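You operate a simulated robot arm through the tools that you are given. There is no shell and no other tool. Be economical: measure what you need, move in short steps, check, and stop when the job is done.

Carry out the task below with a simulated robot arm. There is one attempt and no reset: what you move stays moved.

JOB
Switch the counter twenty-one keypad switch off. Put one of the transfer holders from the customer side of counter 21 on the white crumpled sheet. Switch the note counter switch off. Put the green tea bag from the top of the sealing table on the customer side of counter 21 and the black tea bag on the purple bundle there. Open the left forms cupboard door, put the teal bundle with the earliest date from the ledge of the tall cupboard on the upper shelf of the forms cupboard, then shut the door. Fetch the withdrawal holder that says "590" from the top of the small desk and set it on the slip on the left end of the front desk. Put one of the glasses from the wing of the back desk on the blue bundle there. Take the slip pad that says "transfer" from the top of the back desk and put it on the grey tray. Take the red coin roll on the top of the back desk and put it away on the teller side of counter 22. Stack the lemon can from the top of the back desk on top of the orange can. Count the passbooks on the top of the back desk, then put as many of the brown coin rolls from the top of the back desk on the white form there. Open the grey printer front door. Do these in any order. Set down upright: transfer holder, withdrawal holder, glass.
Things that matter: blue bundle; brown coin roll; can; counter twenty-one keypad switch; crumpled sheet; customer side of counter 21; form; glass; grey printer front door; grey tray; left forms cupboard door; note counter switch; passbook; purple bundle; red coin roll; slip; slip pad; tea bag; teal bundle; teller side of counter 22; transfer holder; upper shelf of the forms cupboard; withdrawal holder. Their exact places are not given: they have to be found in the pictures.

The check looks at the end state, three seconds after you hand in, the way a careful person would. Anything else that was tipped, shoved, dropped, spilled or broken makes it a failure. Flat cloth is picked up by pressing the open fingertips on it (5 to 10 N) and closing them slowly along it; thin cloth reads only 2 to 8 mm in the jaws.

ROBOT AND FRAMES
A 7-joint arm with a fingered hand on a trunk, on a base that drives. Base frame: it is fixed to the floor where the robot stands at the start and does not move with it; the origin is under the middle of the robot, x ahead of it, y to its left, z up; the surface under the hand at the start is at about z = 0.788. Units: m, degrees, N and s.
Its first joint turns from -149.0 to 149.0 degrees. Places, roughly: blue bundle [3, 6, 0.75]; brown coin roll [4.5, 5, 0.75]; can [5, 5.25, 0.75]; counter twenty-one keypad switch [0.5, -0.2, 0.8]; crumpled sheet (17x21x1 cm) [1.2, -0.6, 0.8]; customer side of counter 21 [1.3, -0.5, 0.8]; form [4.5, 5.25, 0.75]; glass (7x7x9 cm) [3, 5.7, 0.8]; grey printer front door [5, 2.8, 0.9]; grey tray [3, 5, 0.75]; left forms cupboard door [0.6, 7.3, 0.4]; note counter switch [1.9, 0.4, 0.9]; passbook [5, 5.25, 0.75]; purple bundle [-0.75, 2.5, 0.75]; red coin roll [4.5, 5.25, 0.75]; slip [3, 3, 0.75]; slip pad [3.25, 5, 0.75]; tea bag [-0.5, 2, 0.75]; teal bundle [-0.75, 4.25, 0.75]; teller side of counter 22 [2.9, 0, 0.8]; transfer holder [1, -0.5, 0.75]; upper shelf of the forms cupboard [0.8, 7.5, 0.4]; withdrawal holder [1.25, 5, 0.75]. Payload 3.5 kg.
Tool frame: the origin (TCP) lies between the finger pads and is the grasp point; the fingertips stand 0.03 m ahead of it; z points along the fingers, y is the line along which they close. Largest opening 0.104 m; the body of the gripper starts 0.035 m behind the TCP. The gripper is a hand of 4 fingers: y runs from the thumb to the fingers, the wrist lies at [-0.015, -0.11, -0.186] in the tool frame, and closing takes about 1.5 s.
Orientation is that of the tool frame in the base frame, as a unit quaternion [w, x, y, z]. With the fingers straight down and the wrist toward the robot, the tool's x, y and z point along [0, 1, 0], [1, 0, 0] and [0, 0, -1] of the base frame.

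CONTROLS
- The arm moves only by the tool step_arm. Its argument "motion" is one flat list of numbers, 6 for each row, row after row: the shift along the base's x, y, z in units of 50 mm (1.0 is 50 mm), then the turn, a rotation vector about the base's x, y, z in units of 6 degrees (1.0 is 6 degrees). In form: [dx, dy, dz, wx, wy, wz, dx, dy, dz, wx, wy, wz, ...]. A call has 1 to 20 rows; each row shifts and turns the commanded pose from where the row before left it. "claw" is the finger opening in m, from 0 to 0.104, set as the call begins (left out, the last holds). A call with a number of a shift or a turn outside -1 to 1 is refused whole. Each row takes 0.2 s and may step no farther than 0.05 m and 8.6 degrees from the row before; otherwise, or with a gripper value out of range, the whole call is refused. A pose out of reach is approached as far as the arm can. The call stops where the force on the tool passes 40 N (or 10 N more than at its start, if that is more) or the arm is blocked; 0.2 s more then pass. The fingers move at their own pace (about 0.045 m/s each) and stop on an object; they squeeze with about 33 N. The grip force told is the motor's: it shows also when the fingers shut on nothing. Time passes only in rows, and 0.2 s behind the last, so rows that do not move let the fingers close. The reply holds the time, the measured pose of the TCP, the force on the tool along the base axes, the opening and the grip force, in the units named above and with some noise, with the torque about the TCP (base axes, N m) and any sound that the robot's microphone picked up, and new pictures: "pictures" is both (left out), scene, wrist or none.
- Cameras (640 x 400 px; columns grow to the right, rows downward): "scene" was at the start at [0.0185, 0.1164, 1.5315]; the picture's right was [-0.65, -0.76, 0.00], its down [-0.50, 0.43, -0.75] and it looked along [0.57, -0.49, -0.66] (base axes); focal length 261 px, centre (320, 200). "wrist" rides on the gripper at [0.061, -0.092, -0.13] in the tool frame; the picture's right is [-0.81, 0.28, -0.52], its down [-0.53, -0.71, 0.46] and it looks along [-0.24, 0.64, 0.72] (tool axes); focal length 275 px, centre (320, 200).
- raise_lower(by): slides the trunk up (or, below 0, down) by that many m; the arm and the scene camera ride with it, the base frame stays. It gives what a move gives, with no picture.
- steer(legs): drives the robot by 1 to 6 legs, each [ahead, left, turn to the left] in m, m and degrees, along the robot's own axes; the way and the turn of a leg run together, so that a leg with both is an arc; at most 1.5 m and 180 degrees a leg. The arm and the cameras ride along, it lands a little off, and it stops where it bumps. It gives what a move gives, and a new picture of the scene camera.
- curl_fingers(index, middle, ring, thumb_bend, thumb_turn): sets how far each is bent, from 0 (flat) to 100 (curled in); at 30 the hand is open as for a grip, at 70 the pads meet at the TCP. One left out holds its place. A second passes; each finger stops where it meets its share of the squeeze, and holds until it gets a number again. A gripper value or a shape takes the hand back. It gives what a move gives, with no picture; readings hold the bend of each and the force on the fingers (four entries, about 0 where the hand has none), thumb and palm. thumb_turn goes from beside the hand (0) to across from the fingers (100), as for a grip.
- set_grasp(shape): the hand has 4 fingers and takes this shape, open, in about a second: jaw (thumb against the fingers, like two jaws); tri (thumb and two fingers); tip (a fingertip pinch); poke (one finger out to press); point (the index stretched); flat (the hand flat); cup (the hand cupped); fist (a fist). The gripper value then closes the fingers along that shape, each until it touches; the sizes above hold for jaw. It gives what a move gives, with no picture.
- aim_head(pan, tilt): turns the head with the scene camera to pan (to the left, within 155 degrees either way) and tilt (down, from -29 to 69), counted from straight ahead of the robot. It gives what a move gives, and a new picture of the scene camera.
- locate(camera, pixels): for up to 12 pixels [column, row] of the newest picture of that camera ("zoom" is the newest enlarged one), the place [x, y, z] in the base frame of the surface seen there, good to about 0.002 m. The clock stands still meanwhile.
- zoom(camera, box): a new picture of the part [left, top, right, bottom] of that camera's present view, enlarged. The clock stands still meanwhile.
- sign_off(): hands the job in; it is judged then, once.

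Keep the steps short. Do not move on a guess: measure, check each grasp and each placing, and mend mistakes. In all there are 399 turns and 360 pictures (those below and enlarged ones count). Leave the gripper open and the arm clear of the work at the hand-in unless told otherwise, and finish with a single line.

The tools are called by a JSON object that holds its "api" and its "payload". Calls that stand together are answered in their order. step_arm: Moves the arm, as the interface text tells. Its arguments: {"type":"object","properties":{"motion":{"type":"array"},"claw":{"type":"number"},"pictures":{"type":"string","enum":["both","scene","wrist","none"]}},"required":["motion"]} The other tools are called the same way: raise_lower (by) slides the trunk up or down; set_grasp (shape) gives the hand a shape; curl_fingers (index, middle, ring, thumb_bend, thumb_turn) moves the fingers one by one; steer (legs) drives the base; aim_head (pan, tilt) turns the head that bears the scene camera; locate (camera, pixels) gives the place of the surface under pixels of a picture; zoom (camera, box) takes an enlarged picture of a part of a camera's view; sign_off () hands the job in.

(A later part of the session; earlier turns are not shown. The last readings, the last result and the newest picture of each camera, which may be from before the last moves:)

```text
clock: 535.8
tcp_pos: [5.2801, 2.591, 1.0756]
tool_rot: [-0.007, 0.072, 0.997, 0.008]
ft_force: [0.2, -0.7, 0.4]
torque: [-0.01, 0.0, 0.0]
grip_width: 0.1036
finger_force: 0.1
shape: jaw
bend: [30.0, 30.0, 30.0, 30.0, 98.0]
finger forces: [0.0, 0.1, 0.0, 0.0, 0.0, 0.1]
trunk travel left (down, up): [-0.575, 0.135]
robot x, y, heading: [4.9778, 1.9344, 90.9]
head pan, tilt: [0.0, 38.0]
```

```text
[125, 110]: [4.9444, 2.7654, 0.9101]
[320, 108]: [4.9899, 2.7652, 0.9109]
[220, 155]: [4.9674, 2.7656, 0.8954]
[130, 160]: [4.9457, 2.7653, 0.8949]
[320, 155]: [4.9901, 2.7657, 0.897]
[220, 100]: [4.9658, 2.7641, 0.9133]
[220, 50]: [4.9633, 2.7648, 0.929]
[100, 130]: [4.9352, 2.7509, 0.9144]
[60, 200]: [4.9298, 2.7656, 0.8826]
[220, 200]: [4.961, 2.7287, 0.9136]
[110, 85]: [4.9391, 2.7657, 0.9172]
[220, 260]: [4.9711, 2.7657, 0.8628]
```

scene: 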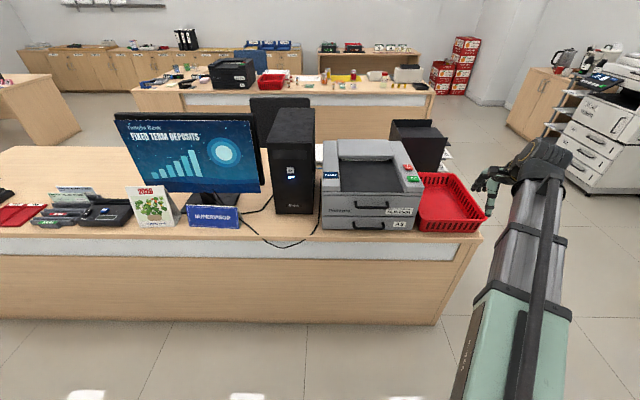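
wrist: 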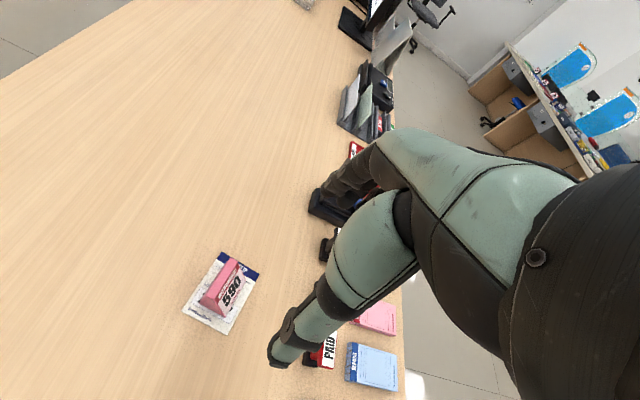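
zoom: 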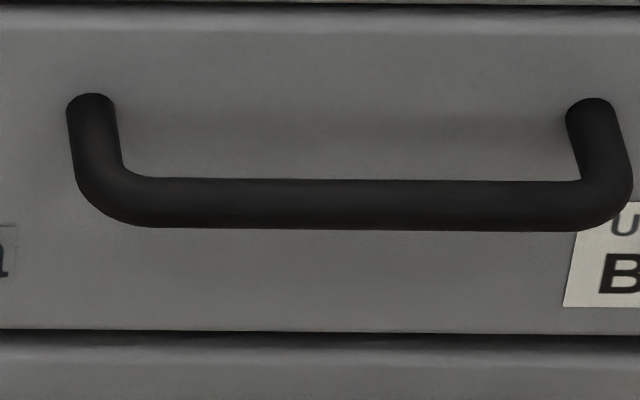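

Bar: x 4.94–5.055, y≈2.733, z≈0.912, 3 cm off the panel. I'll back up 0.15 m, come in front of it and turn the hand horizontal (thumb below).

{"api": "steer", "payload": {"legs": [[-0.15, 0, -0.8]]}}

{"api": "step_arm", "payload": {"motion": [-0.9, 0.25, -0.3, 0, 0, 0, -0.9, 0.25, -0.3, 0, 0, 0, -0.9, 0.25, -0.3, 0, 0, 0, -0.9, 0.25, -0.3, 0, 0, 0, -0.9, 0.25, -0.3, 0, 0, 0, -0.9, 0.25, -0.3, 0, 0, 0, -0.2, 0.2, -0.9, 0, 0, 0], "pictures": "none"}}

{"api": "step_arm", "payload": {"motion": [0, 0, 0, 1, 0, 0, 0, 0, 0, 1, 0, 0, 0, 0, 0, 1, 0, 0, 0, 0, 0, 1, 0, 0, 0, 0, 0, 1, 0, 0, 0, 0, 0, 1, 0, 0, 0, 0, 0, 1, 0, 0, 0, 0, 0, 1, 0, 0, 0, 0, 0, 1, 0, 0, 0, 0, 0, 1, 0, 0, 0, 0, 0, 1, 0, 0, 0, 0, 0, 1, 0, 0, 0, 0, 0, 1, 0, 0, 0, 0, 0, 1, 0, 0], "claw": 0.06}}

```text
clock: 537.1
tcp_pos: [5.2897, 2.4372, 1.0758]
tool_rot: [-0.007, 0.078, 0.997, 0.008]
ft_force: [0.1, 0.2, -0.5]
torque: [0.04, -0.02, 0.0]
grip_width: 0.1036
finger_force: 0.2
shape: jaw
bend: [30.0, 30.0, 30.0, 30.0, 98.0]
finger forces: [0.0, 0.0, 0.1, 0.0, 0.0, 0.1]
trunk travel left (down, up): [-0.575, 0.135]
robot x, y, heading: [4.982, 1.7868, 90.2]
head pan, tilt: [0.0, 38.0]
```

scene: 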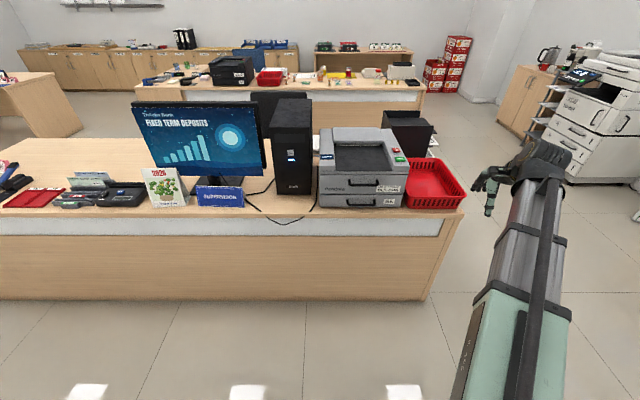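

```text
clock: 538.7
tcp_pos: [5.0088, 2.5252, 0.9408]
tool_rot: [-0.007, 0.078, 0.997, 0.007]
ft_force: [-0.4, 0.2, 0.3]
torque: [-0.01, 0.02, 0.02]
grip_width: 0.104
finger_force: 0.1
shape: jaw
bend: [30.0, 30.0, 30.0, 30.0, 98.0]
finger forces: [0.0, 0.1, 0.0, 0.0, 0.1, 0.0]
trunk travel left (down, up): [-0.575, 0.135]
robot x, y, heading: [4.9779, 1.7849, 90.3]
head pan, tilt: [0.0, 38.0]
```

```text
clock: 541.7
tcp_pos: [5.0028, 2.5248, 0.941]
tool_rot: [-0.06, 0.04, 0.758, 0.648]
ft_force: [-1.2, 0.6, 0.5]
torque: [0.0, -0.03, -0.03]
grip_width: 0.0601
finger_force: 0.1
shape: jaw
bend: [74.0, 41.0, 38.0, 66.0, 100.0]
finger forces: [0.0, 0.1, 0.0, 0.0, 0.0, 0.0]
out of reach, approached as far as the arm can: row 8
trunk travel left (down, up): [-0.575, 0.135]
robot x, y, heading: [4.9818, 1.7843, 90.1]
head pan, tilt: [0.0, 38.0]
```

scene: 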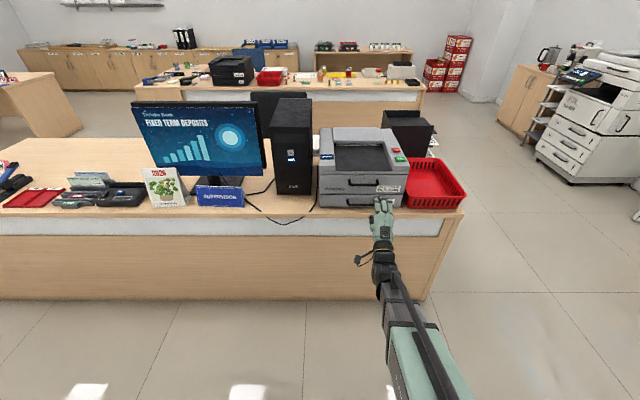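
wrist: 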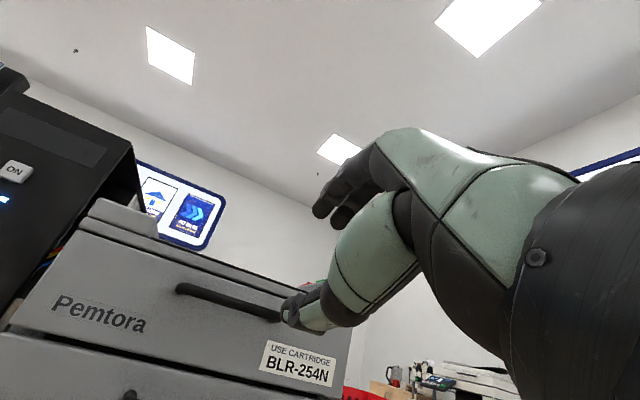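

{"api": "locate", "payload": {"camera": "wrist", "pixels": [[200, 293], [240, 303], [270, 313], [290, 310], [300, 322], [322, 212], [340, 222], [180, 287]]}}

{"api": "locate", "payload": {"camera": "scene", "pixels": [[340, 206], [270, 208], [300, 212], [392, 165], [400, 190], [365, 188]]}}

```text
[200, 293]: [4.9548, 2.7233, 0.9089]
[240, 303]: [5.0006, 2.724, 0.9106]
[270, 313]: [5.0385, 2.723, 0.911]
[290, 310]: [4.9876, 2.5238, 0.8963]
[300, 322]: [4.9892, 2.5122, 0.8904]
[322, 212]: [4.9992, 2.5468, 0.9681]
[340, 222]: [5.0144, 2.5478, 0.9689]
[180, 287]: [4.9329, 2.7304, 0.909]
```

```text
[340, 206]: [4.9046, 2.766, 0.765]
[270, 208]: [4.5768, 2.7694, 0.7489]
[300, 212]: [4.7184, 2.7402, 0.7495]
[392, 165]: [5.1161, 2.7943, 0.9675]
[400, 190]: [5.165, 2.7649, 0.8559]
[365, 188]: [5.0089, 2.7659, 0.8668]
```

{"api": "step_arm", "payload": {"motion": [-0.3, 0.5, -0.2, 0, 0, 0, -0.3, 0.7, -0.2, 0, 0, 0, 0, 0.8, 0, 0, 0, 0, 0, 0.8, 0, 0, 0, 0, 0, 0.7, 0, 0, 0, 0, 0, 0.4, 0, 0, 0, 0], "pictures": "none"}}

{"api": "zoom", "payload": {"camera": "wrist", "box": [160, 150, 420, 380]}}

```text
clock: 543.1
tcp_pos: [4.9723, 2.7204, 0.9207]
tool_rot: [-0.06, 0.04, 0.759, 0.648]
ft_force: [-0.5, -0.6, -0.1]
torque: [0.02, 0.01, 0.01]
grip_width: 0.0603
finger_force: 0.2
shape: jaw
bend: [74.0, 41.0, 38.0, 66.0, 100.0]
finger forces: [0.1, 0.1, 0.1, 0.0, 0.1, 0.0]
trunk travel left (down, up): [-0.575, 0.135]
robot x, y, heading: [4.9799, 1.7886, 90.1]
head pan, tilt: [0.0, 38.0]
```

```text
1.74 times, centred on (290, 265) of wrist
```

zoom: 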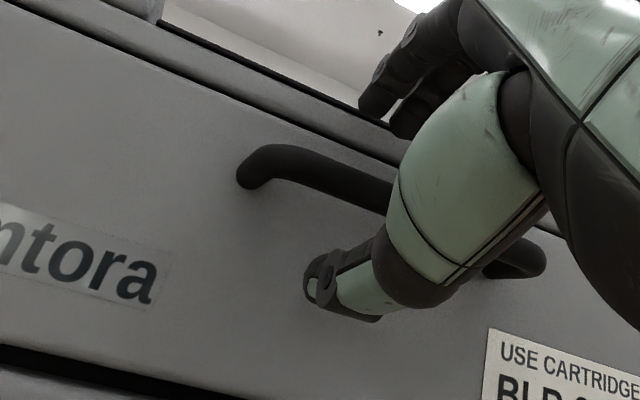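

The bar lies between thumb and fingers. Close on it.

{"api": "step_arm", "payload": {"motion": [0, 0, 0, 0, 0, 0, 0, 0, 0, 0, 0, 0, 0, 0, 0, 0, 0, 0, 0, 0, 0, 0, 0, 0, 0, 0, 0, 0, 0, 0, 0, 0, 0, 0, 0, 0], "claw": 0.0, "pictures": "none"}}

{"api": "zoom", "payload": {"camera": "wrist", "box": [160, 150, 420, 380]}}

```text
clock: 544.5
tcp_pos: [4.9725, 2.721, 0.918]
tool_rot: [-0.06, 0.039, 0.759, 0.647]
ft_force: [-1.3, 8.5, -6.4]
torque: [0.04, -0.05, 0.04]
grip_width: 0.0061
finger_force: 33.0
shape: jaw
bend: [70.0, 70.0, 70.0, 76.0, 100.0]
finger forces: [15.7, 5.0, 2.9, 0.0, 28.9, 0.0]
trunk travel left (down, up): [-0.575, 0.135]
robot x, y, heading: [4.9826, 1.7816, 89.8]
head pan, tilt: [0.0, 38.0]
```

```text
1.74 times, centred on (290, 265) of wrist
```

zoom: 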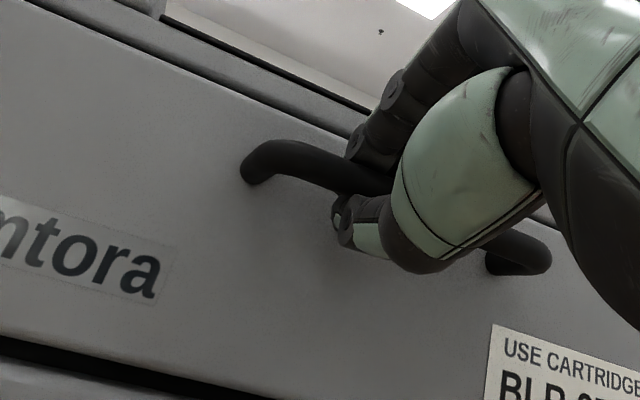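

Gripped. Pull out and down along the door's arc, first ~20°.

{"api": "step_arm", "payload": {"motion": [0, -0.21, -0.14, 0, 0, 0, 0, -0.2, -0.19, 0, 0, 0], "pictures": "none"}}

{"api": "zoom", "payload": {"camera": "scene", "box": [300, 115, 460, 235]}}

```text
clock: 545.1
tcp_pos: [4.9728, 2.7004, 0.8998]
tool_rot: [-0.059, 0.04, 0.76, 0.646]
ft_force: [-2.7, 12.7, -9.7]
torque: [0.14, -0.08, 0.05]
grip_width: 0.0062
finger_force: 32.5
shape: jaw
bend: [70.0, 70.0, 70.0, 75.0, 100.0]
finger forces: [13.2, 3.7, 2.5, 0.0, 32.9, 0.1]
trunk travel left (down, up): [-0.575, 0.135]
robot x, y, heading: [4.9804, 1.7822, 90.3]
head pan, tilt: [0.0, 38.0]
```

```text
3.33 times, centred on (380, 175) of scene
```

zoom: 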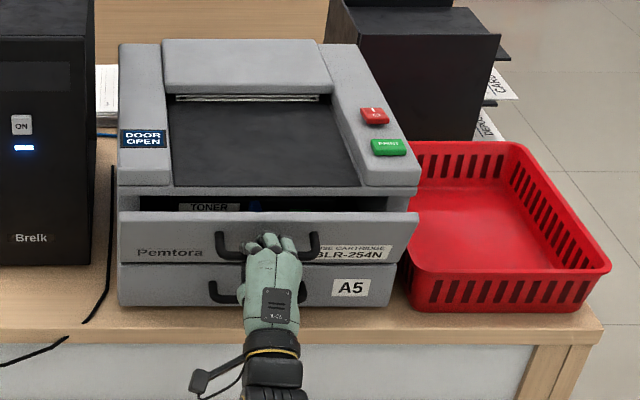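

"DOOR OPEN" shows. Continue the arc to ~60–70°.

{"api": "step_arm", "payload": {"motion": [0, -0.16, -0.21, 0, 0, 0, 0, -0.12, -0.24, 0, 0, 0, 0, -0.08, -0.26, 0, 0, 0, 0, -0.03, -0.26, 0, 0, 0], "pictures": "none"}}

{"api": "zoom", "payload": {"camera": "scene", "box": [300, 115, 460, 235]}}

```text
clock: 546.2
tcp_pos: [4.9716, 2.6838, 0.8541]
tool_rot: [-0.059, 0.04, 0.759, 0.647]
ft_force: [-1.8, 24.2, -1.0]
torque: [0.26, -0.03, 0.03]
grip_width: 0.0042
finger_force: 32.4
shape: jaw
bend: [70.0, 70.0, 70.0, 76.0, 100.0]
finger forces: [16.7, 4.8, 3.2, 0.0, 31.2, 0.0]
trunk travel left (down, up): [-0.575, 0.135]
robot x, y, heading: [4.982, 1.7863, 89.9]
head pan, tilt: [0.0, 38.0]
stopped in row 4: the force on the tool passed its limit at 41 N (the readings are from after the stop); the commanded pose is now the measured one
```

```text
3.33 times, centred on (380, 175) of scene
```

zoom: 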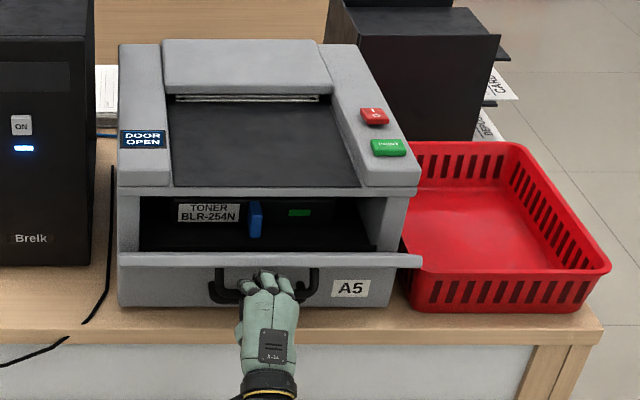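

Nearly fully open. I'll release, back out, and then gently press the door's top face down to finish.

{"api": "step_arm", "payload": {"motion": [0, 0.15, -0.05, 0, 0, 0, 0, 0, 0, 0, 0, 0, 0, 0, 0, 0, 0, 0, 0, 0, 0, 0, 0, 0, 0, -0.3, 0, 0, 0, 0, 0, -0.7, 0, 0, 0, 0, 0, -0.8, 0.2, 0, 0, 0, 0, -0.8, 0.2, 0, 0, 0], "claw": 0.06, "pictures": "wrist"}}

{"api": "zoom", "payload": {"camera": "scene", "box": [300, 115, 460, 235]}}

{"api": "locate", "payload": {"camera": "zoom", "pixels": [[250, 260], [150, 258], [380, 260], [250, 245], [250, 268], [250, 238]]}}

```text
clock: 548.0
tcp_pos: [4.9706, 2.5558, 0.8734]
tool_rot: [-0.059, 0.041, 0.759, 0.648]
ft_force: [0.0, 0.2, 0.4]
torque: [0.02, 0.0, 0.02]
grip_width: 0.0597
finger_force: 0.1
shape: jaw
bend: [74.0, 42.0, 38.0, 66.0, 100.0]
finger forces: [0.0, 0.0, 0.0, 0.0, 0.0, 0.0]
trunk travel left (down, up): [-0.575, 0.135]
robot x, y, heading: [4.9803, 1.7892, 90.1]
head pan, tilt: [0.0, 38.0]
```

wrist: 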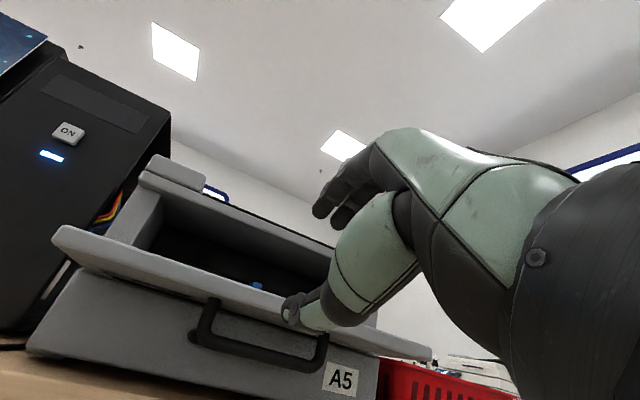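

```text
3.33 times, centred on (380, 175) of scene
```

zoom: 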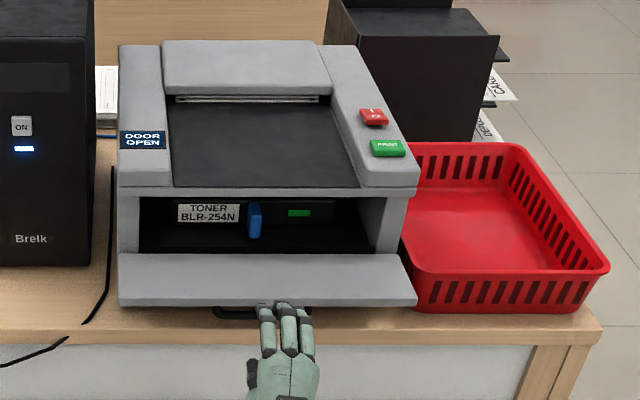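

```text
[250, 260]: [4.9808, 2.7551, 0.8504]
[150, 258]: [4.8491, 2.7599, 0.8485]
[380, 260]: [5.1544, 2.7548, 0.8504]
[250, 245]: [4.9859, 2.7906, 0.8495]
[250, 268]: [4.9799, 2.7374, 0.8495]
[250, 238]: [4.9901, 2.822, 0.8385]
```

The front door is fully open. I'll back off, restore the hand downwards, and head to the back desk.

{"api": "steer", "payload": {"legs": [[-0.25, 0, 0]]}}

{"api": "step_arm", "payload": {"motion": [0, 0, 0.4, -1, 0, 0, 0, 0, 0.4, -1, 0, 0, 0, 0, 0.4, -1, 0, 0, 0, 0, 0.4, -1, 0, 0, 0, 0, 0.4, -1, 0, 0, 0, 0, 0.4, -1, 0, 0, 0, 0, 0.4, -1, 0, 0, 0, 0, 0.4, -1, 0, 0, 0, 0, 0.4, -1, 0, 0, 0, 0, 0.4, -1, 0, 0, 0, 0, 0.4, -1, 0, 0, 0, 0, 0, -1, 0, 0, 0, 0, 0, -1, 0, 0, 0, 0, 0, -0.6, 0, 0], "claw": 0.104, "pictures": "none"}}

{"api": "steer", "payload": {"legs": [[0, -1.1, 0], [1.3, 0, 0], [1.25, 0, 0]]}}

```text
clock: 549.8
tcp_pos: [4.9706, 2.3063, 0.8731]
tool_rot: [-0.061, 0.039, 0.758, 0.648]
ft_force: [-0.6, 0.1, 0.3]
torque: [0.03, -0.01, 0.01]
grip_width: 0.0597
finger_force: 0.0
shape: jaw
bend: [74.0, 42.0, 38.0, 66.0, 100.0]
finger forces: [0.1, 0.0, 0.0, 0.0, 0.0, 0.1]
trunk travel left (down, up): [-0.575, 0.135]
robot x, y, heading: [4.9805, 1.5358, 90.4]
head pan, tilt: [0.0, 38.0]
```

scene: 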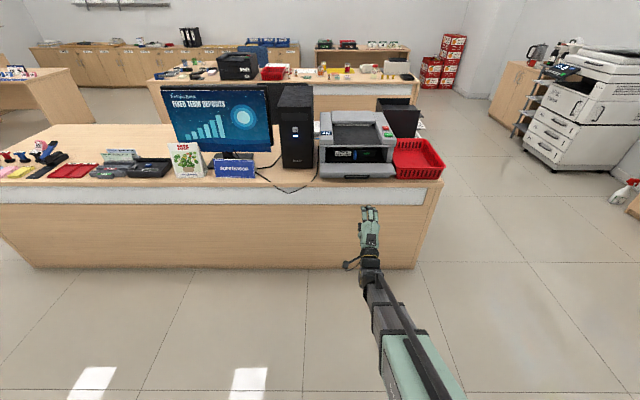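

```text
clock: 552.8
tcp_pos: [4.9408, 2.309, 1.0377]
tool_rot: [0.011, 0.1, 0.989, 0.109]
ft_force: [-0.4, -0.3, 0.2]
torque: [-0.01, -0.01, 0.03]
grip_width: 0.1038
finger_force: 0.1
shape: jaw
bend: [30.0, 30.0, 30.0, 30.0, 98.0]
finger forces: [0.0, 0.0, 0.1, 0.1, 0.0, 0.0]
out of reach, approached as far as the arm can: row 6, 7, 8, 9, 11, 12, 13, 14
trunk travel left (down, up): [-0.575, 0.135]
robot x, y, heading: [4.9837, 1.5344, 90.3]
head pan, tilt: [0.0, 38.0]
```

```text
clock: 570.5
tcp_pos: [6.0273, 4.8662, 1.0374]
tool_rot: [0.011, 0.101, 0.989, 0.109]
ft_force: [0.3, 0.5, -0.5]
torque: [-0.01, -0.02, -0.03]
grip_width: 0.1039
finger_force: 0.0
shape: jaw
bend: [30.0, 30.0, 30.0, 30.0, 98.0]
finger forces: [0.0, 0.0, 0.1, 0.0, 0.0, 0.0]
trunk travel left (down, up): [-0.575, 0.135]
robot x, y, heading: [6.0686, 4.0935, 89.9]
head pan, tilt: [0.0, 38.0]
```

scene: 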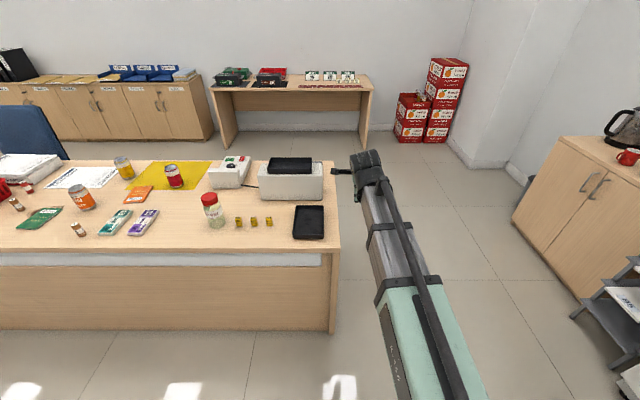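

{"api": "zoom", "payload": {"camera": "scene", "box": [0, 140, 180, 252]}}

{"api": "zoom", "payload": {"camera": "scene", "box": [160, 140, 340, 252]}}

```text
3.56 times, centred on (90, 196) of scene
```

zoom: 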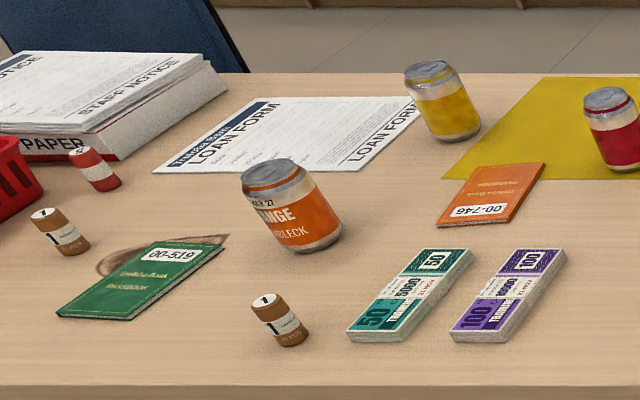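

```text
3.56 times, centred on (250, 196) of scene
```

zoom: 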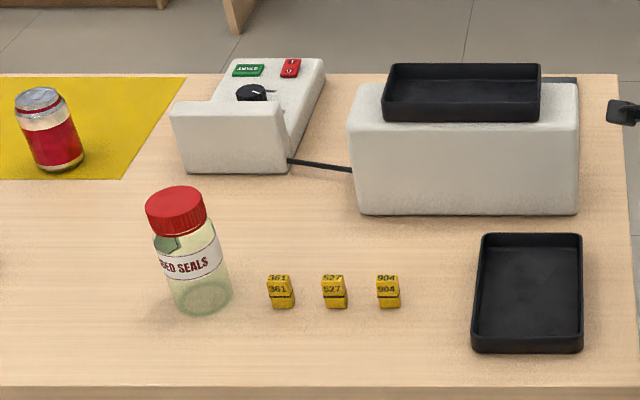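

Now I'll strafe left along the aisle and look at the rest of the desk to count passbooks.

{"api": "steer", "payload": {"legs": [[0, 1.0, 0]]}}

{"api": "aim_head", "payload": {"pan": 30, "tilt": 30}}

```text
clock: 575.6
tcp_pos: [5.024, 4.859, 1.0369]
tool_rot: [0.009, 0.097, 0.989, 0.109]
ft_force: [0.1, 0.1, 0.2]
torque: [0.0, -0.01, -0.02]
grip_width: 0.1038
finger_force: 0.1
shape: jaw
bend: [30.0, 30.0, 30.0, 30.0, 98.0]
finger forces: [0.1, 0.1, 0.0, 0.0, 0.0, 0.0]
trunk travel left (down, up): [-0.575, 0.135]
robot x, y, heading: [5.0669, 4.0886, 90.7]
head pan, tilt: [0.0, 38.0]
```

scene: 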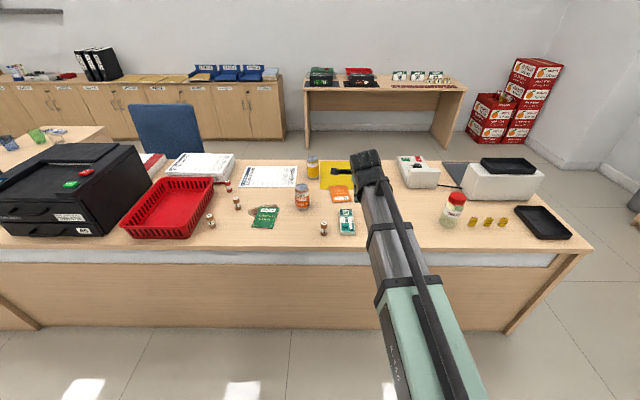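

```text
clock: 576.6
tcp_pos: [5.0243, 4.8597, 1.0383]
tool_rot: [0.009, 0.097, 0.989, 0.109]
ft_force: [-0.4, 0.1, -0.7]
torque: [0.02, -0.01, 0.01]
grip_width: 0.1039
finger_force: 0.0
shape: jaw
bend: [30.0, 30.0, 30.0, 30.0, 98.0]
finger forces: [0.0, 0.1, 0.0, 0.0, 0.0, 0.0]
trunk travel left (down, up): [-0.575, 0.135]
robot x, y, heading: [5.068, 4.0817, 90.6]
head pan, tilt: [30.0, 30.0]
```

scene: 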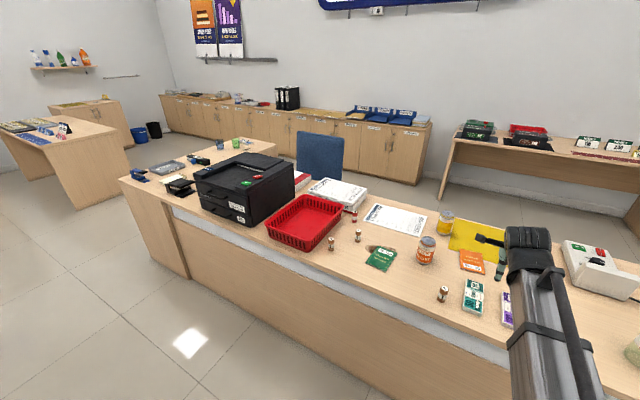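

{"api": "zoom", "payload": {"camera": "scene", "box": [120, 135, 300, 235]}}

{"api": "zoom", "payload": {"camera": "scene", "box": [300, 190, 520, 320]}}

```text
3.56 times, centred on (210, 185) of scene
```

zoom: 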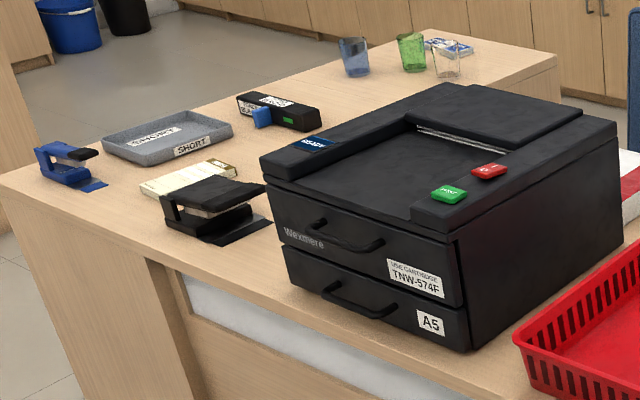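

```text
2.91 times, centred on (410, 255) of scene
```

zoom: 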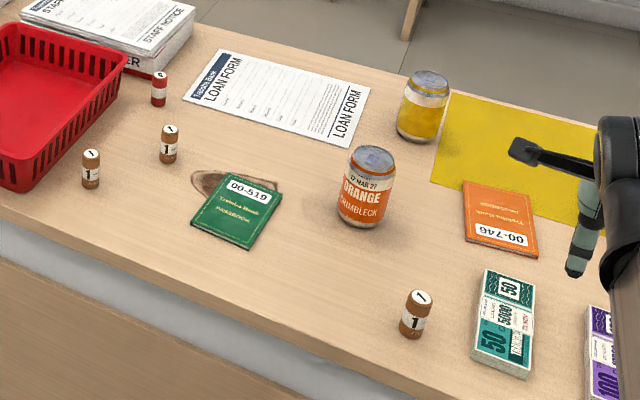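

Two passbooks are visible so far (00‑519, 00‑746). Measure the items.

{"api": "locate", "payload": {"camera": "zoom", "pixels": [[92, 155], [169, 130], [418, 298], [160, 75], [185, 97], [228, 55], [367, 92], [335, 143], [372, 158], [430, 80], [375, 225], [430, 140]]}}

{"api": "locate", "payload": {"camera": "zoom", "pixels": [[91, 185], [168, 160], [413, 333], [158, 103], [240, 200], [500, 220], [60, 190], [450, 100]]}}

```text
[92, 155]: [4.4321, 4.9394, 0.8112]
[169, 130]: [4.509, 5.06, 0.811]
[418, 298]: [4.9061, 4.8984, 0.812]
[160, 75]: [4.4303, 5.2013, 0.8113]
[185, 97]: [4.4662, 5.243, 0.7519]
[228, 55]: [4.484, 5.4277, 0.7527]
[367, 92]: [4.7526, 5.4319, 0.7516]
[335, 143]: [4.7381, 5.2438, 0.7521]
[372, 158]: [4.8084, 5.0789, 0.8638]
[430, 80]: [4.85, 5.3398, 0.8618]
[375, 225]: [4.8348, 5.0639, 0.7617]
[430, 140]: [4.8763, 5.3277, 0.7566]
```

```text
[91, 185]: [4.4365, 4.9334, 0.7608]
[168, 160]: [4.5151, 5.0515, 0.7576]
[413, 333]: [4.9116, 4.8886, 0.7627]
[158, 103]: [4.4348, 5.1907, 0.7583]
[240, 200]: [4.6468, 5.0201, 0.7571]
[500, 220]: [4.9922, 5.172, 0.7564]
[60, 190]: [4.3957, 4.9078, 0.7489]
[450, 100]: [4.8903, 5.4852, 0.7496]
```

Roll B (4.511, 5.062), roll C (4.908, 4.897), red roll (4.433, 5.198), form x 4.466–4.75, y 5.243–5.43. I'll drive closer, to about (4.65, 4.38), and level the hand.

{"api": "steer", "payload": {"legs": [[0.3, 0.4, -0.6]]}}

{"api": "step_arm", "payload": {"motion": [0, -0.2, 0, -0.7, 0.06, 0.62, 0, -0.2, 0, -0.7, 0.06, 0.62, 0, -0.2, 0, -0.7, 0.06, 0.62], "pictures": "none"}}

{"api": "aim_head", "payload": {"pan": 5, "tilt": 50}}

```text
clock: 579.5
tcp_pos: [4.628, 5.16, 1.0377]
tool_rot: [0.011, 0.1, 0.989, 0.109]
ft_force: [-0.1, -0.1, 0.0]
torque: [-0.03, 0.03, 0.02]
grip_width: 0.1037
finger_force: 0.1
shape: jaw
bend: [30.0, 30.0, 30.0, 30.0, 98.0]
finger forces: [0.0, 0.0, 0.1, 0.1, 0.1, 0.1]
trunk travel left (down, up): [-0.575, 0.135]
robot x, y, heading: [4.6679, 4.3878, 90.1]
head pan, tilt: [30.0, 30.0]
```

scene: 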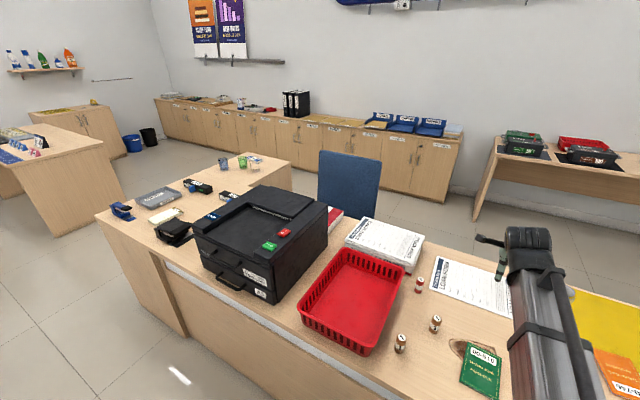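

```text
clock: 580.3
tcp_pos: [4.5553, 5.1204, 1.0222]
tool_rot: [0.048, 0.037, 0.998, 0.017]
ft_force: [0.2, 1.0, 0.3]
torque: [-0.02, 0.01, -0.01]
grip_width: 0.1039
finger_force: 0.0
shape: jaw
bend: [30.0, 30.0, 30.0, 30.0, 98.0]
finger forces: [0.0, 0.1, 0.0, 0.0, 0.1, 0.0]
out of reach, approached as far as the arm can: row 1, 2, 3
trunk travel left (down, up): [-0.575, 0.135]
robot x, y, heading: [4.6729, 4.3886, 90.2]
head pan, tilt: [30.0, 30.0]
```

```text
clock: 581.2
tcp_pos: [4.555, 5.121, 1.0228]
tool_rot: [0.047, 0.036, 0.998, 0.019]
ft_force: [0.1, 0.7, 1.2]
torque: [-0.03, -0.03, 0.01]
grip_width: 0.1038
finger_force: 0.0
shape: jaw
bend: [30.0, 30.0, 30.0, 30.0, 98.0]
finger forces: [0.0, 0.1, 0.0, 0.1, 0.0, 0.1]
trunk travel left (down, up): [-0.575, 0.135]
robot x, y, heading: [4.6704, 4.3849, 90.3]
head pan, tilt: [5.0, 50.0]
```

scene: 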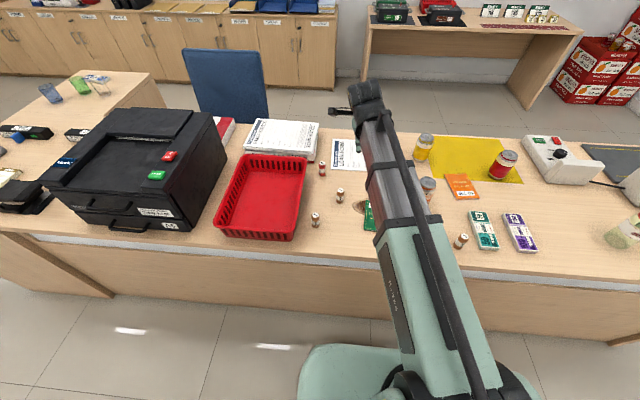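

{"api": "step_arm", "payload": {"motion": [-0.3, -0.4, 0, -0.18, 0.45, 0.35, -0.3, -0.4, -0.2, -0.18, 0.45, 0.35, -0.3, -0.4, -0.5, 0, 0, 0, 0, 0, -0.7, 0, 0, 0], "pictures": "wrist"}}

```text
clock: 582.2
tcp_pos: [4.4852, 5.068, 0.9488]
tool_rot: [0.017, 0.012, 1.0, 0.008]
ft_force: [-0.1, -0.1, -0.7]
torque: [0.0, 0.03, 0.02]
grip_width: 0.1035
finger_force: 0.1
shape: jaw
bend: [30.0, 30.0, 30.0, 30.0, 98.0]
finger forces: [0.1, 0.0, 0.0, 0.1, 0.1, 0.1]
out of reach, approached as far as the arm can: row 1, 2, 3
trunk travel left (down, up): [-0.575, 0.135]
robot x, y, heading: [4.6726, 4.3834, 90.3]
head pan, tilt: [5.0, 50.0]
```

wrist: 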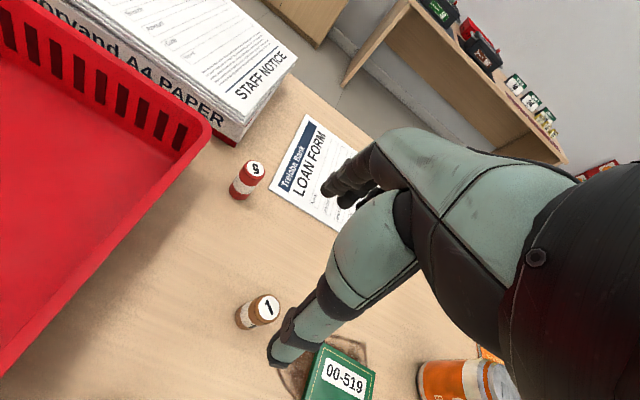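

{"api": "step_arm", "payload": {"motion": [0.26, -0.05, 0, 0, 0, 0, 0.26, -0.05, 0, 0, 0, 0], "pictures": "none"}}

{"api": "zoom", "payload": {"camera": "wrist", "box": [180, 200, 380, 380]}}

{"api": "locate", "payload": {"camera": "zoom", "pixels": [[200, 330], [235, 345], [215, 315], [180, 350], [255, 375]]}}

```text
clock: 582.8
tcp_pos: [4.5001, 5.0597, 0.9455]
tool_rot: [0.021, 0.015, 1.0, 0.01]
ft_force: [0.4, 1.2, 0.2]
torque: [0.02, 0.04, -0.02]
grip_width: 0.1038
finger_force: 0.1
shape: jaw
bend: [30.0, 30.0, 30.0, 30.0, 98.0]
finger forces: [0.1, 0.0, 0.1, 0.1, 0.0, 0.2]
out of reach, approached as far as the arm can: row 1, 2
trunk travel left (down, up): [-0.575, 0.135]
robot x, y, heading: [4.6725, 4.3858, 90.2]
head pan, tilt: [5.0, 50.0]
```

```text
2.22 times, centred on (280, 290) of wrist
```

zoom: 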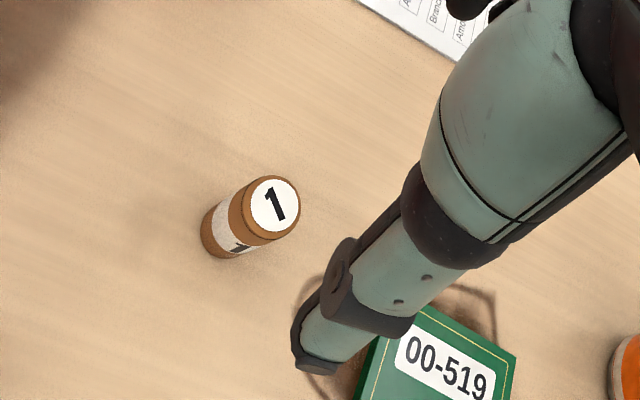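

```text
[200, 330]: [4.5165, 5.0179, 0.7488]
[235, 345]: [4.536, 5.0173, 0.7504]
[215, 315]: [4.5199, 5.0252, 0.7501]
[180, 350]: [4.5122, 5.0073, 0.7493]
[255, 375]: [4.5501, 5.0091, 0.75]
```

A wrist joint seems near its limit at this yaw. Coin rolls are round, so I'll use a yaw of −30° instead, and move over roll B.

{"api": "step_arm", "payload": {"motion": [0, 0, 0, 0, 0, -1, 0, 0, 0, 0, 0, -1, 0, 0, 0, 0, 0, -1, 0.1, 0, 0, 0, 0, -1, 0.1, 0, 0, 0, 0, -1], "pictures": "wrist"}}

{"api": "zoom", "payload": {"camera": "wrist", "box": [180, 200, 380, 380]}}

```text
clock: 584.0
tcp_pos: [4.5098, 5.0592, 0.9454]
tool_rot: [0.014, 0.269, 0.963, 0.002]
ft_force: [1.4, 0.4, 0.3]
torque: [0.0, -0.01, -0.01]
grip_width: 0.1039
finger_force: 0.1
shape: jaw
bend: [30.0, 30.0, 30.0, 30.0, 98.0]
finger forces: [0.0, 0.0, 0.0, 0.0, 0.1, 0.0]
trunk travel left (down, up): [-0.575, 0.135]
robot x, y, heading: [4.6711, 4.3857, 89.9]
head pan, tilt: [5.0, 50.0]
```

wrist: 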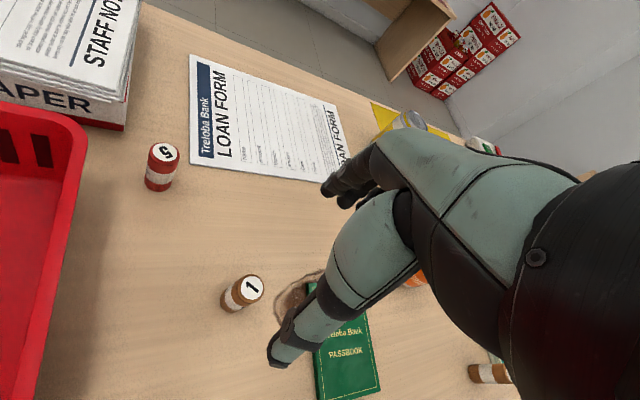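

```text
2.22 times, centred on (280, 290) of wrist
```

zoom: 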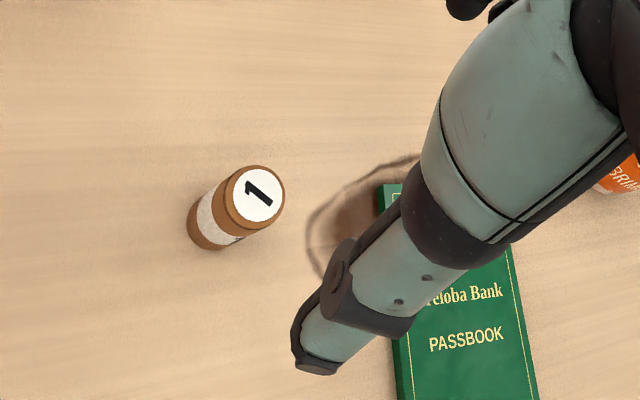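

{"api": "locate", "payload": {"camera": "zoom", "pixels": [[257, 192], [240, 175], [275, 205], [205, 245], [310, 350]]}}

```text
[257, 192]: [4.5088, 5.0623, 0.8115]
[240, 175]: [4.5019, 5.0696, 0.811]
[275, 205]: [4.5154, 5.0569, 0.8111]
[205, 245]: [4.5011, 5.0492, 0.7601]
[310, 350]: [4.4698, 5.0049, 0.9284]
```

{"api": "step_arm", "payload": {"motion": [-0.12, 0.11, -0.9, 0, 0, 0, 0, 0, -0.9, 0, 0, 0, 0, 0, -0.8, 0, 0, 0, 0, 0, -0.5, 0, 0, 0], "claw": 0.07, "pictures": "wrist"}}

{"api": "step_arm", "payload": {"motion": [0, 0, 0, 0, 0, 0, 0, 0, 0, 0, 0, 0, 0, 0, 0, 0, 0, 0, 0, 0, 0, 0, 0, 0, 0, 0, 0, 0, 0, 0, 0, 0, 0, 0, 0, 0], "claw": 0.01, "pictures": "wrist"}}

```text
clock: 585.0
tcp_pos: [4.5035, 5.0635, 0.7896]
tool_rot: [0.016, 0.268, 0.963, 0.002]
ft_force: [-0.5, -0.1, 0.6]
torque: [0.01, 0.0, -0.04]
grip_width: 0.0702
finger_force: 0.0
shape: jaw
bend: [28.0, 38.0, 35.0, 60.0, 99.0]
finger forces: [0.2, 0.1, 0.0, 0.0, 0.0, 0.0]
trunk travel left (down, up): [-0.575, 0.135]
robot x, y, heading: [4.6716, 4.383, 90.1]
head pan, tilt: [5.0, 50.0]
```

wrist: 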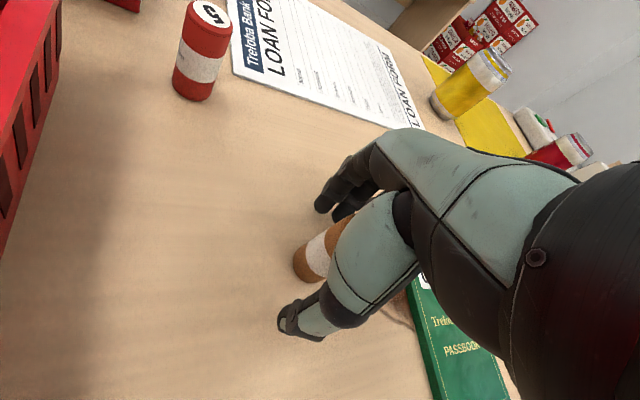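

```text
clock: 586.4
tcp_pos: [4.5033, 5.0645, 0.7898]
tool_rot: [0.016, 0.269, 0.963, 0.002]
ft_force: [-0.5, -0.2, 0.2]
torque: [0.03, 0.01, 0.01]
grip_width: 0.0179
finger_force: 32.3
shape: jaw
bend: [73.0, 58.0, 66.0, 75.0, 100.0]
finger forces: [15.4, 11.1, 0.1, 0.0, 25.6, 0.0]
trunk travel left (down, up): [-0.575, 0.135]
robot x, y, heading: [4.6663, 4.3876, 90.3]
head pan, tilt: [5.0, 50.0]
```

wrist: 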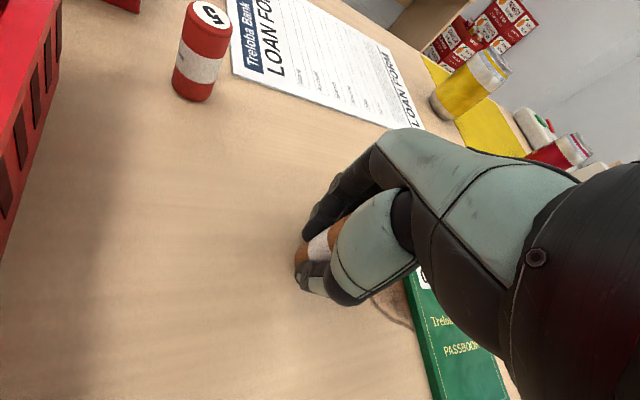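

Gripped. Lift and move to the form at (4.56, 5.325).

{"api": "step_arm", "payload": {"motion": [0, 0, 0.5, 0, 0, 0, 0, 0, 0.9, 0, 0, 0, 0, 0, 0.9, 0, 0, 0, 0.2, 0.9, 0.1, 0, 0, 0, 0.2, 0.9, 0, 0, 0, 0, 0.2, 0.9, 0, 0, 0, 0, 0.2, 0.9, 0, 0, 0, 0, 0.2, 0.9, 0, 0, 0, 0, 0, 0.76, 0, 0, 0, 0], "pictures": "wrist"}}

```text
clock: 588.4
tcp_pos: [4.5528, 5.3287, 0.91]
tool_rot: [0.016, 0.269, 0.963, 0.002]
ft_force: [0.3, 0.1, -1.6]
torque: [-0.01, 0.04, -0.02]
grip_width: 0.0174
finger_force: 33.1
shape: jaw
bend: [73.0, 58.0, 66.0, 75.0, 100.0]
finger forces: [15.5, 11.8, 0.1, 0.1, 25.5, 0.0]
trunk travel left (down, up): [-0.575, 0.135]
robot x, y, heading: [4.6686, 4.3854, 90.2]
head pan, tilt: [5.0, 50.0]
```

wrist: 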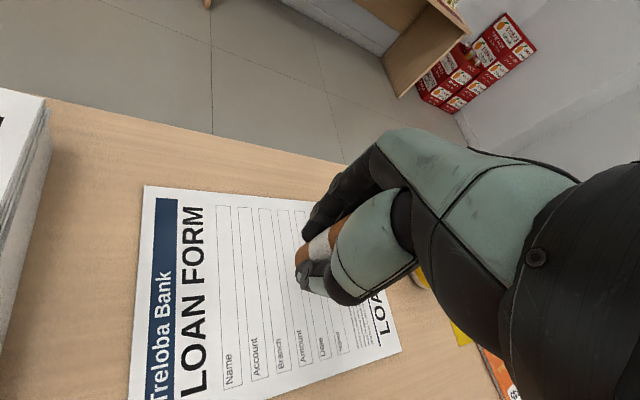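

{"api": "step_arm", "payload": {"motion": [0, 0, -0.8, 0, 0, 0, 0, 0, -0.8, 0, 0, 0, 0, 0, -0.5, 0, 0, 0, 0, 0, -0.14, 0, 0, 0], "pictures": "none"}}

{"api": "step_arm", "payload": {"motion": [0, 0, -0.08, 0, 0, 0, 0, 0, 0, 0, 0, 0], "pictures": "none"}}

```text
clock: 589.4
tcp_pos: [4.5524, 5.3284, 0.7979]
tool_rot: [0.016, 0.269, 0.963, 0.001]
ft_force: [-0.5, 1.0, -1.1]
torque: [-0.02, 0.03, 0.01]
grip_width: 0.0178
finger_force: 32.8
shape: jaw
bend: [73.0, 58.0, 66.0, 75.0, 100.0]
finger forces: [15.2, 12.0, 0.0, 0.1, 25.3, 0.1]
trunk travel left (down, up): [-0.575, 0.135]
robot x, y, heading: [4.6685, 4.3852, 90.1]
head pan, tilt: [5.0, 50.0]
```

```text
clock: 590.0
tcp_pos: [4.5538, 5.3285, 0.7947]
tool_rot: [0.016, 0.27, 0.963, 0.002]
ft_force: [0.3, 0.3, -1.9]
torque: [0.01, 0.03, 0.04]
grip_width: 0.0178
finger_force: 33.1
shape: jaw
bend: [73.0, 58.0, 66.0, 75.0, 100.0]
finger forces: [15.2, 12.1, 0.1, 0.0, 25.4, 0.0]
trunk travel left (down, up): [-0.575, 0.135]
robot x, y, heading: [4.6639, 4.3844, 90.3]
head pan, tilt: [5.0, 50.0]
```

{"api": "step_arm", "payload": {"motion": [0, 0, -0.06, 0, 0, 0, 0, 0, 0, 0, 0, 0], "pictures": "none"}}

{"api": "step_arm", "payload": {"motion": [0, 0, -0.03, 0, 0, 0, 0, 0, 0, 0, 0, 0], "pictures": "none"}}

```text
clock: 590.6
tcp_pos: [4.5526, 5.3278, 0.7907]
tool_rot: [0.015, 0.269, 0.963, 0.002]
ft_force: [-0.7, 0.2, 5.1]
torque: [0.06, -0.07, 0.05]
grip_width: 0.0176
finger_force: 32.6
shape: jaw
bend: [73.0, 58.0, 66.0, 75.0, 100.0]
finger forces: [15.8, 12.4, 0.0, 0.0, 26.2, 0.0]
trunk travel left (down, up): [-0.575, 0.135]
robot x, y, heading: [4.6659, 4.3876, 90.4]
head pan, tilt: [5.0, 50.0]
```

```text
clock: 591.2
tcp_pos: [4.5538, 5.328, 0.7915]
tool_rot: [0.015, 0.268, 0.963, 0.003]
ft_force: [-0.1, 0.7, 10.7]
torque: [0.09, -0.14, 0.02]
grip_width: 0.018
finger_force: 32.9
shape: jaw
bend: [73.0, 57.0, 66.0, 75.0, 100.0]
finger forces: [16.4, 13.5, 0.0, 0.0, 27.6, 0.0]
trunk travel left (down, up): [-0.575, 0.135]
robot x, y, heading: [4.6702, 4.3838, 90.3]
head pan, tilt: [5.0, 50.0]
```

{"api": "step_arm", "payload": {"motion": [0, 0, 0.02, 0, 0, 0, 0, 0, 0, 0, 0, 0, 0, 0, 0, 0, 0, 0, 0, 0, 0, 0, 0, 0, 0, 0, 0.5, 0, 0, 0, 0, 0, 0.9, 0, 0, 0, 0, 0, 0.9, 0, 0, 0, 0, 0, 0.9, 0, 0, 0], "claw": 0.08, "pictures": "wrist"}}

```text
clock: 593.0
tcp_pos: [4.5535, 5.3265, 0.9524]
tool_rot: [0.014, 0.269, 0.963, 0.001]
ft_force: [-0.4, -0.3, 0.0]
torque: [0.04, -0.02, 0.0]
grip_width: 0.0798
finger_force: 0.0
shape: jaw
bend: [27.0, 35.0, 32.0, 53.0, 99.0]
finger forces: [0.0, 0.0, 0.0, 0.0, 0.0, 0.0]
trunk travel left (down, up): [-0.575, 0.135]
robot x, y, heading: [4.6679, 4.3863, 90.1]
head pan, tilt: [5.0, 50.0]
```

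wrist: 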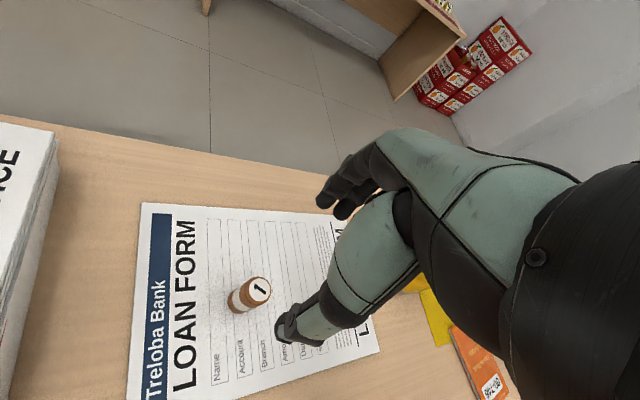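

Standing on the form. Next roll C; shift the base right and back a little.

{"api": "steer", "payload": {"legs": [[-0.1, -0.3, 0]]}}

{"api": "step_arm", "payload": {"motion": [0.15, -0.85, 0.2, 0, 0, 0, 0.15, -0.85, 0, 0, 0, 0, 0.15, -0.85, 0, 0, 0, 0, 0.15, -0.85, 0, 0, 0, 0, 0.15, -0.85, 0, 0, 0, 0, 0.15, -0.85, 0, 0, 0, 0, 0.1, -0.8, 0, 0, 0, 0], "pictures": "wrist"}}

```text
clock: 595.2
tcp_pos: [4.8558, 5.2292, 0.9517]
tool_rot: [0.016, 0.269, 0.963, 0.002]
ft_force: [0.1, 0.5, -0.5]
torque: [-0.02, 0.02, 0.0]
grip_width: 0.0796
finger_force: 0.0
shape: jaw
bend: [27.0, 35.0, 32.0, 53.0, 99.0]
finger forces: [0.0, 0.0, 0.1, 0.0, 0.1, 0.0]
trunk travel left (down, up): [-0.575, 0.135]
robot x, y, heading: [4.9734, 4.2853, 90.3]
head pan, tilt: [5.0, 50.0]
```

scene: 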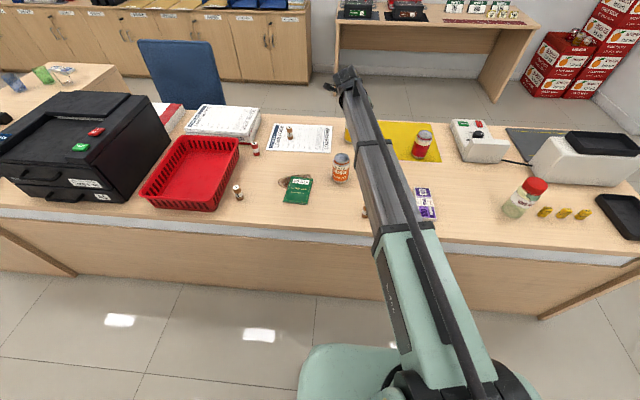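

```text
clock: 596.8
tcp_pos: [4.9067, 4.9332, 0.9601]
tool_rot: [0.017, 0.27, 0.963, 0.002]
ft_force: [-0.5, -0.1, 0.0]
torque: [-0.01, 0.0, 0.03]
grip_width: 0.0796
finger_force: 0.0
shape: jaw
bend: [27.0, 35.0, 32.0, 53.0, 99.0]
finger forces: [0.0, 0.1, 0.0, 0.1, 0.1, 0.0]
trunk travel left (down, up): [-0.575, 0.135]
robot x, y, heading: [4.9702, 4.2875, 90.3]
head pan, tilt: [5.0, 50.0]
```

wrist: 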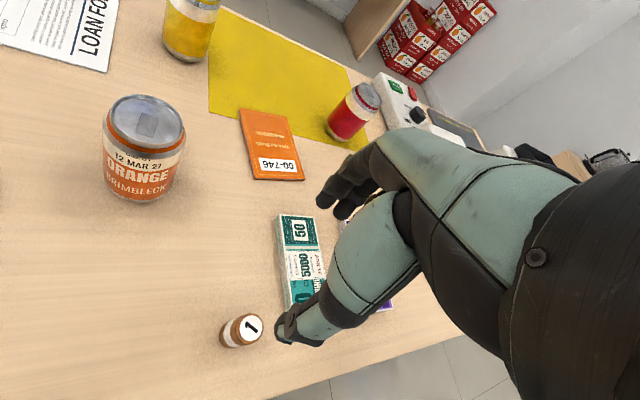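

{"api": "locate", "payload": {"camera": "wrist", "pixels": [[250, 326], [240, 335], [283, 300], [280, 220], [320, 280], [290, 310]]}}

```text
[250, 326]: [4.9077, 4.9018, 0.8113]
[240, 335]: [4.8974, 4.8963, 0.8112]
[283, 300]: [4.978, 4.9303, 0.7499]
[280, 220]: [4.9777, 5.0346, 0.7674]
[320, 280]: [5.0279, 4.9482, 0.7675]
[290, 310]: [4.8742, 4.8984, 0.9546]
```

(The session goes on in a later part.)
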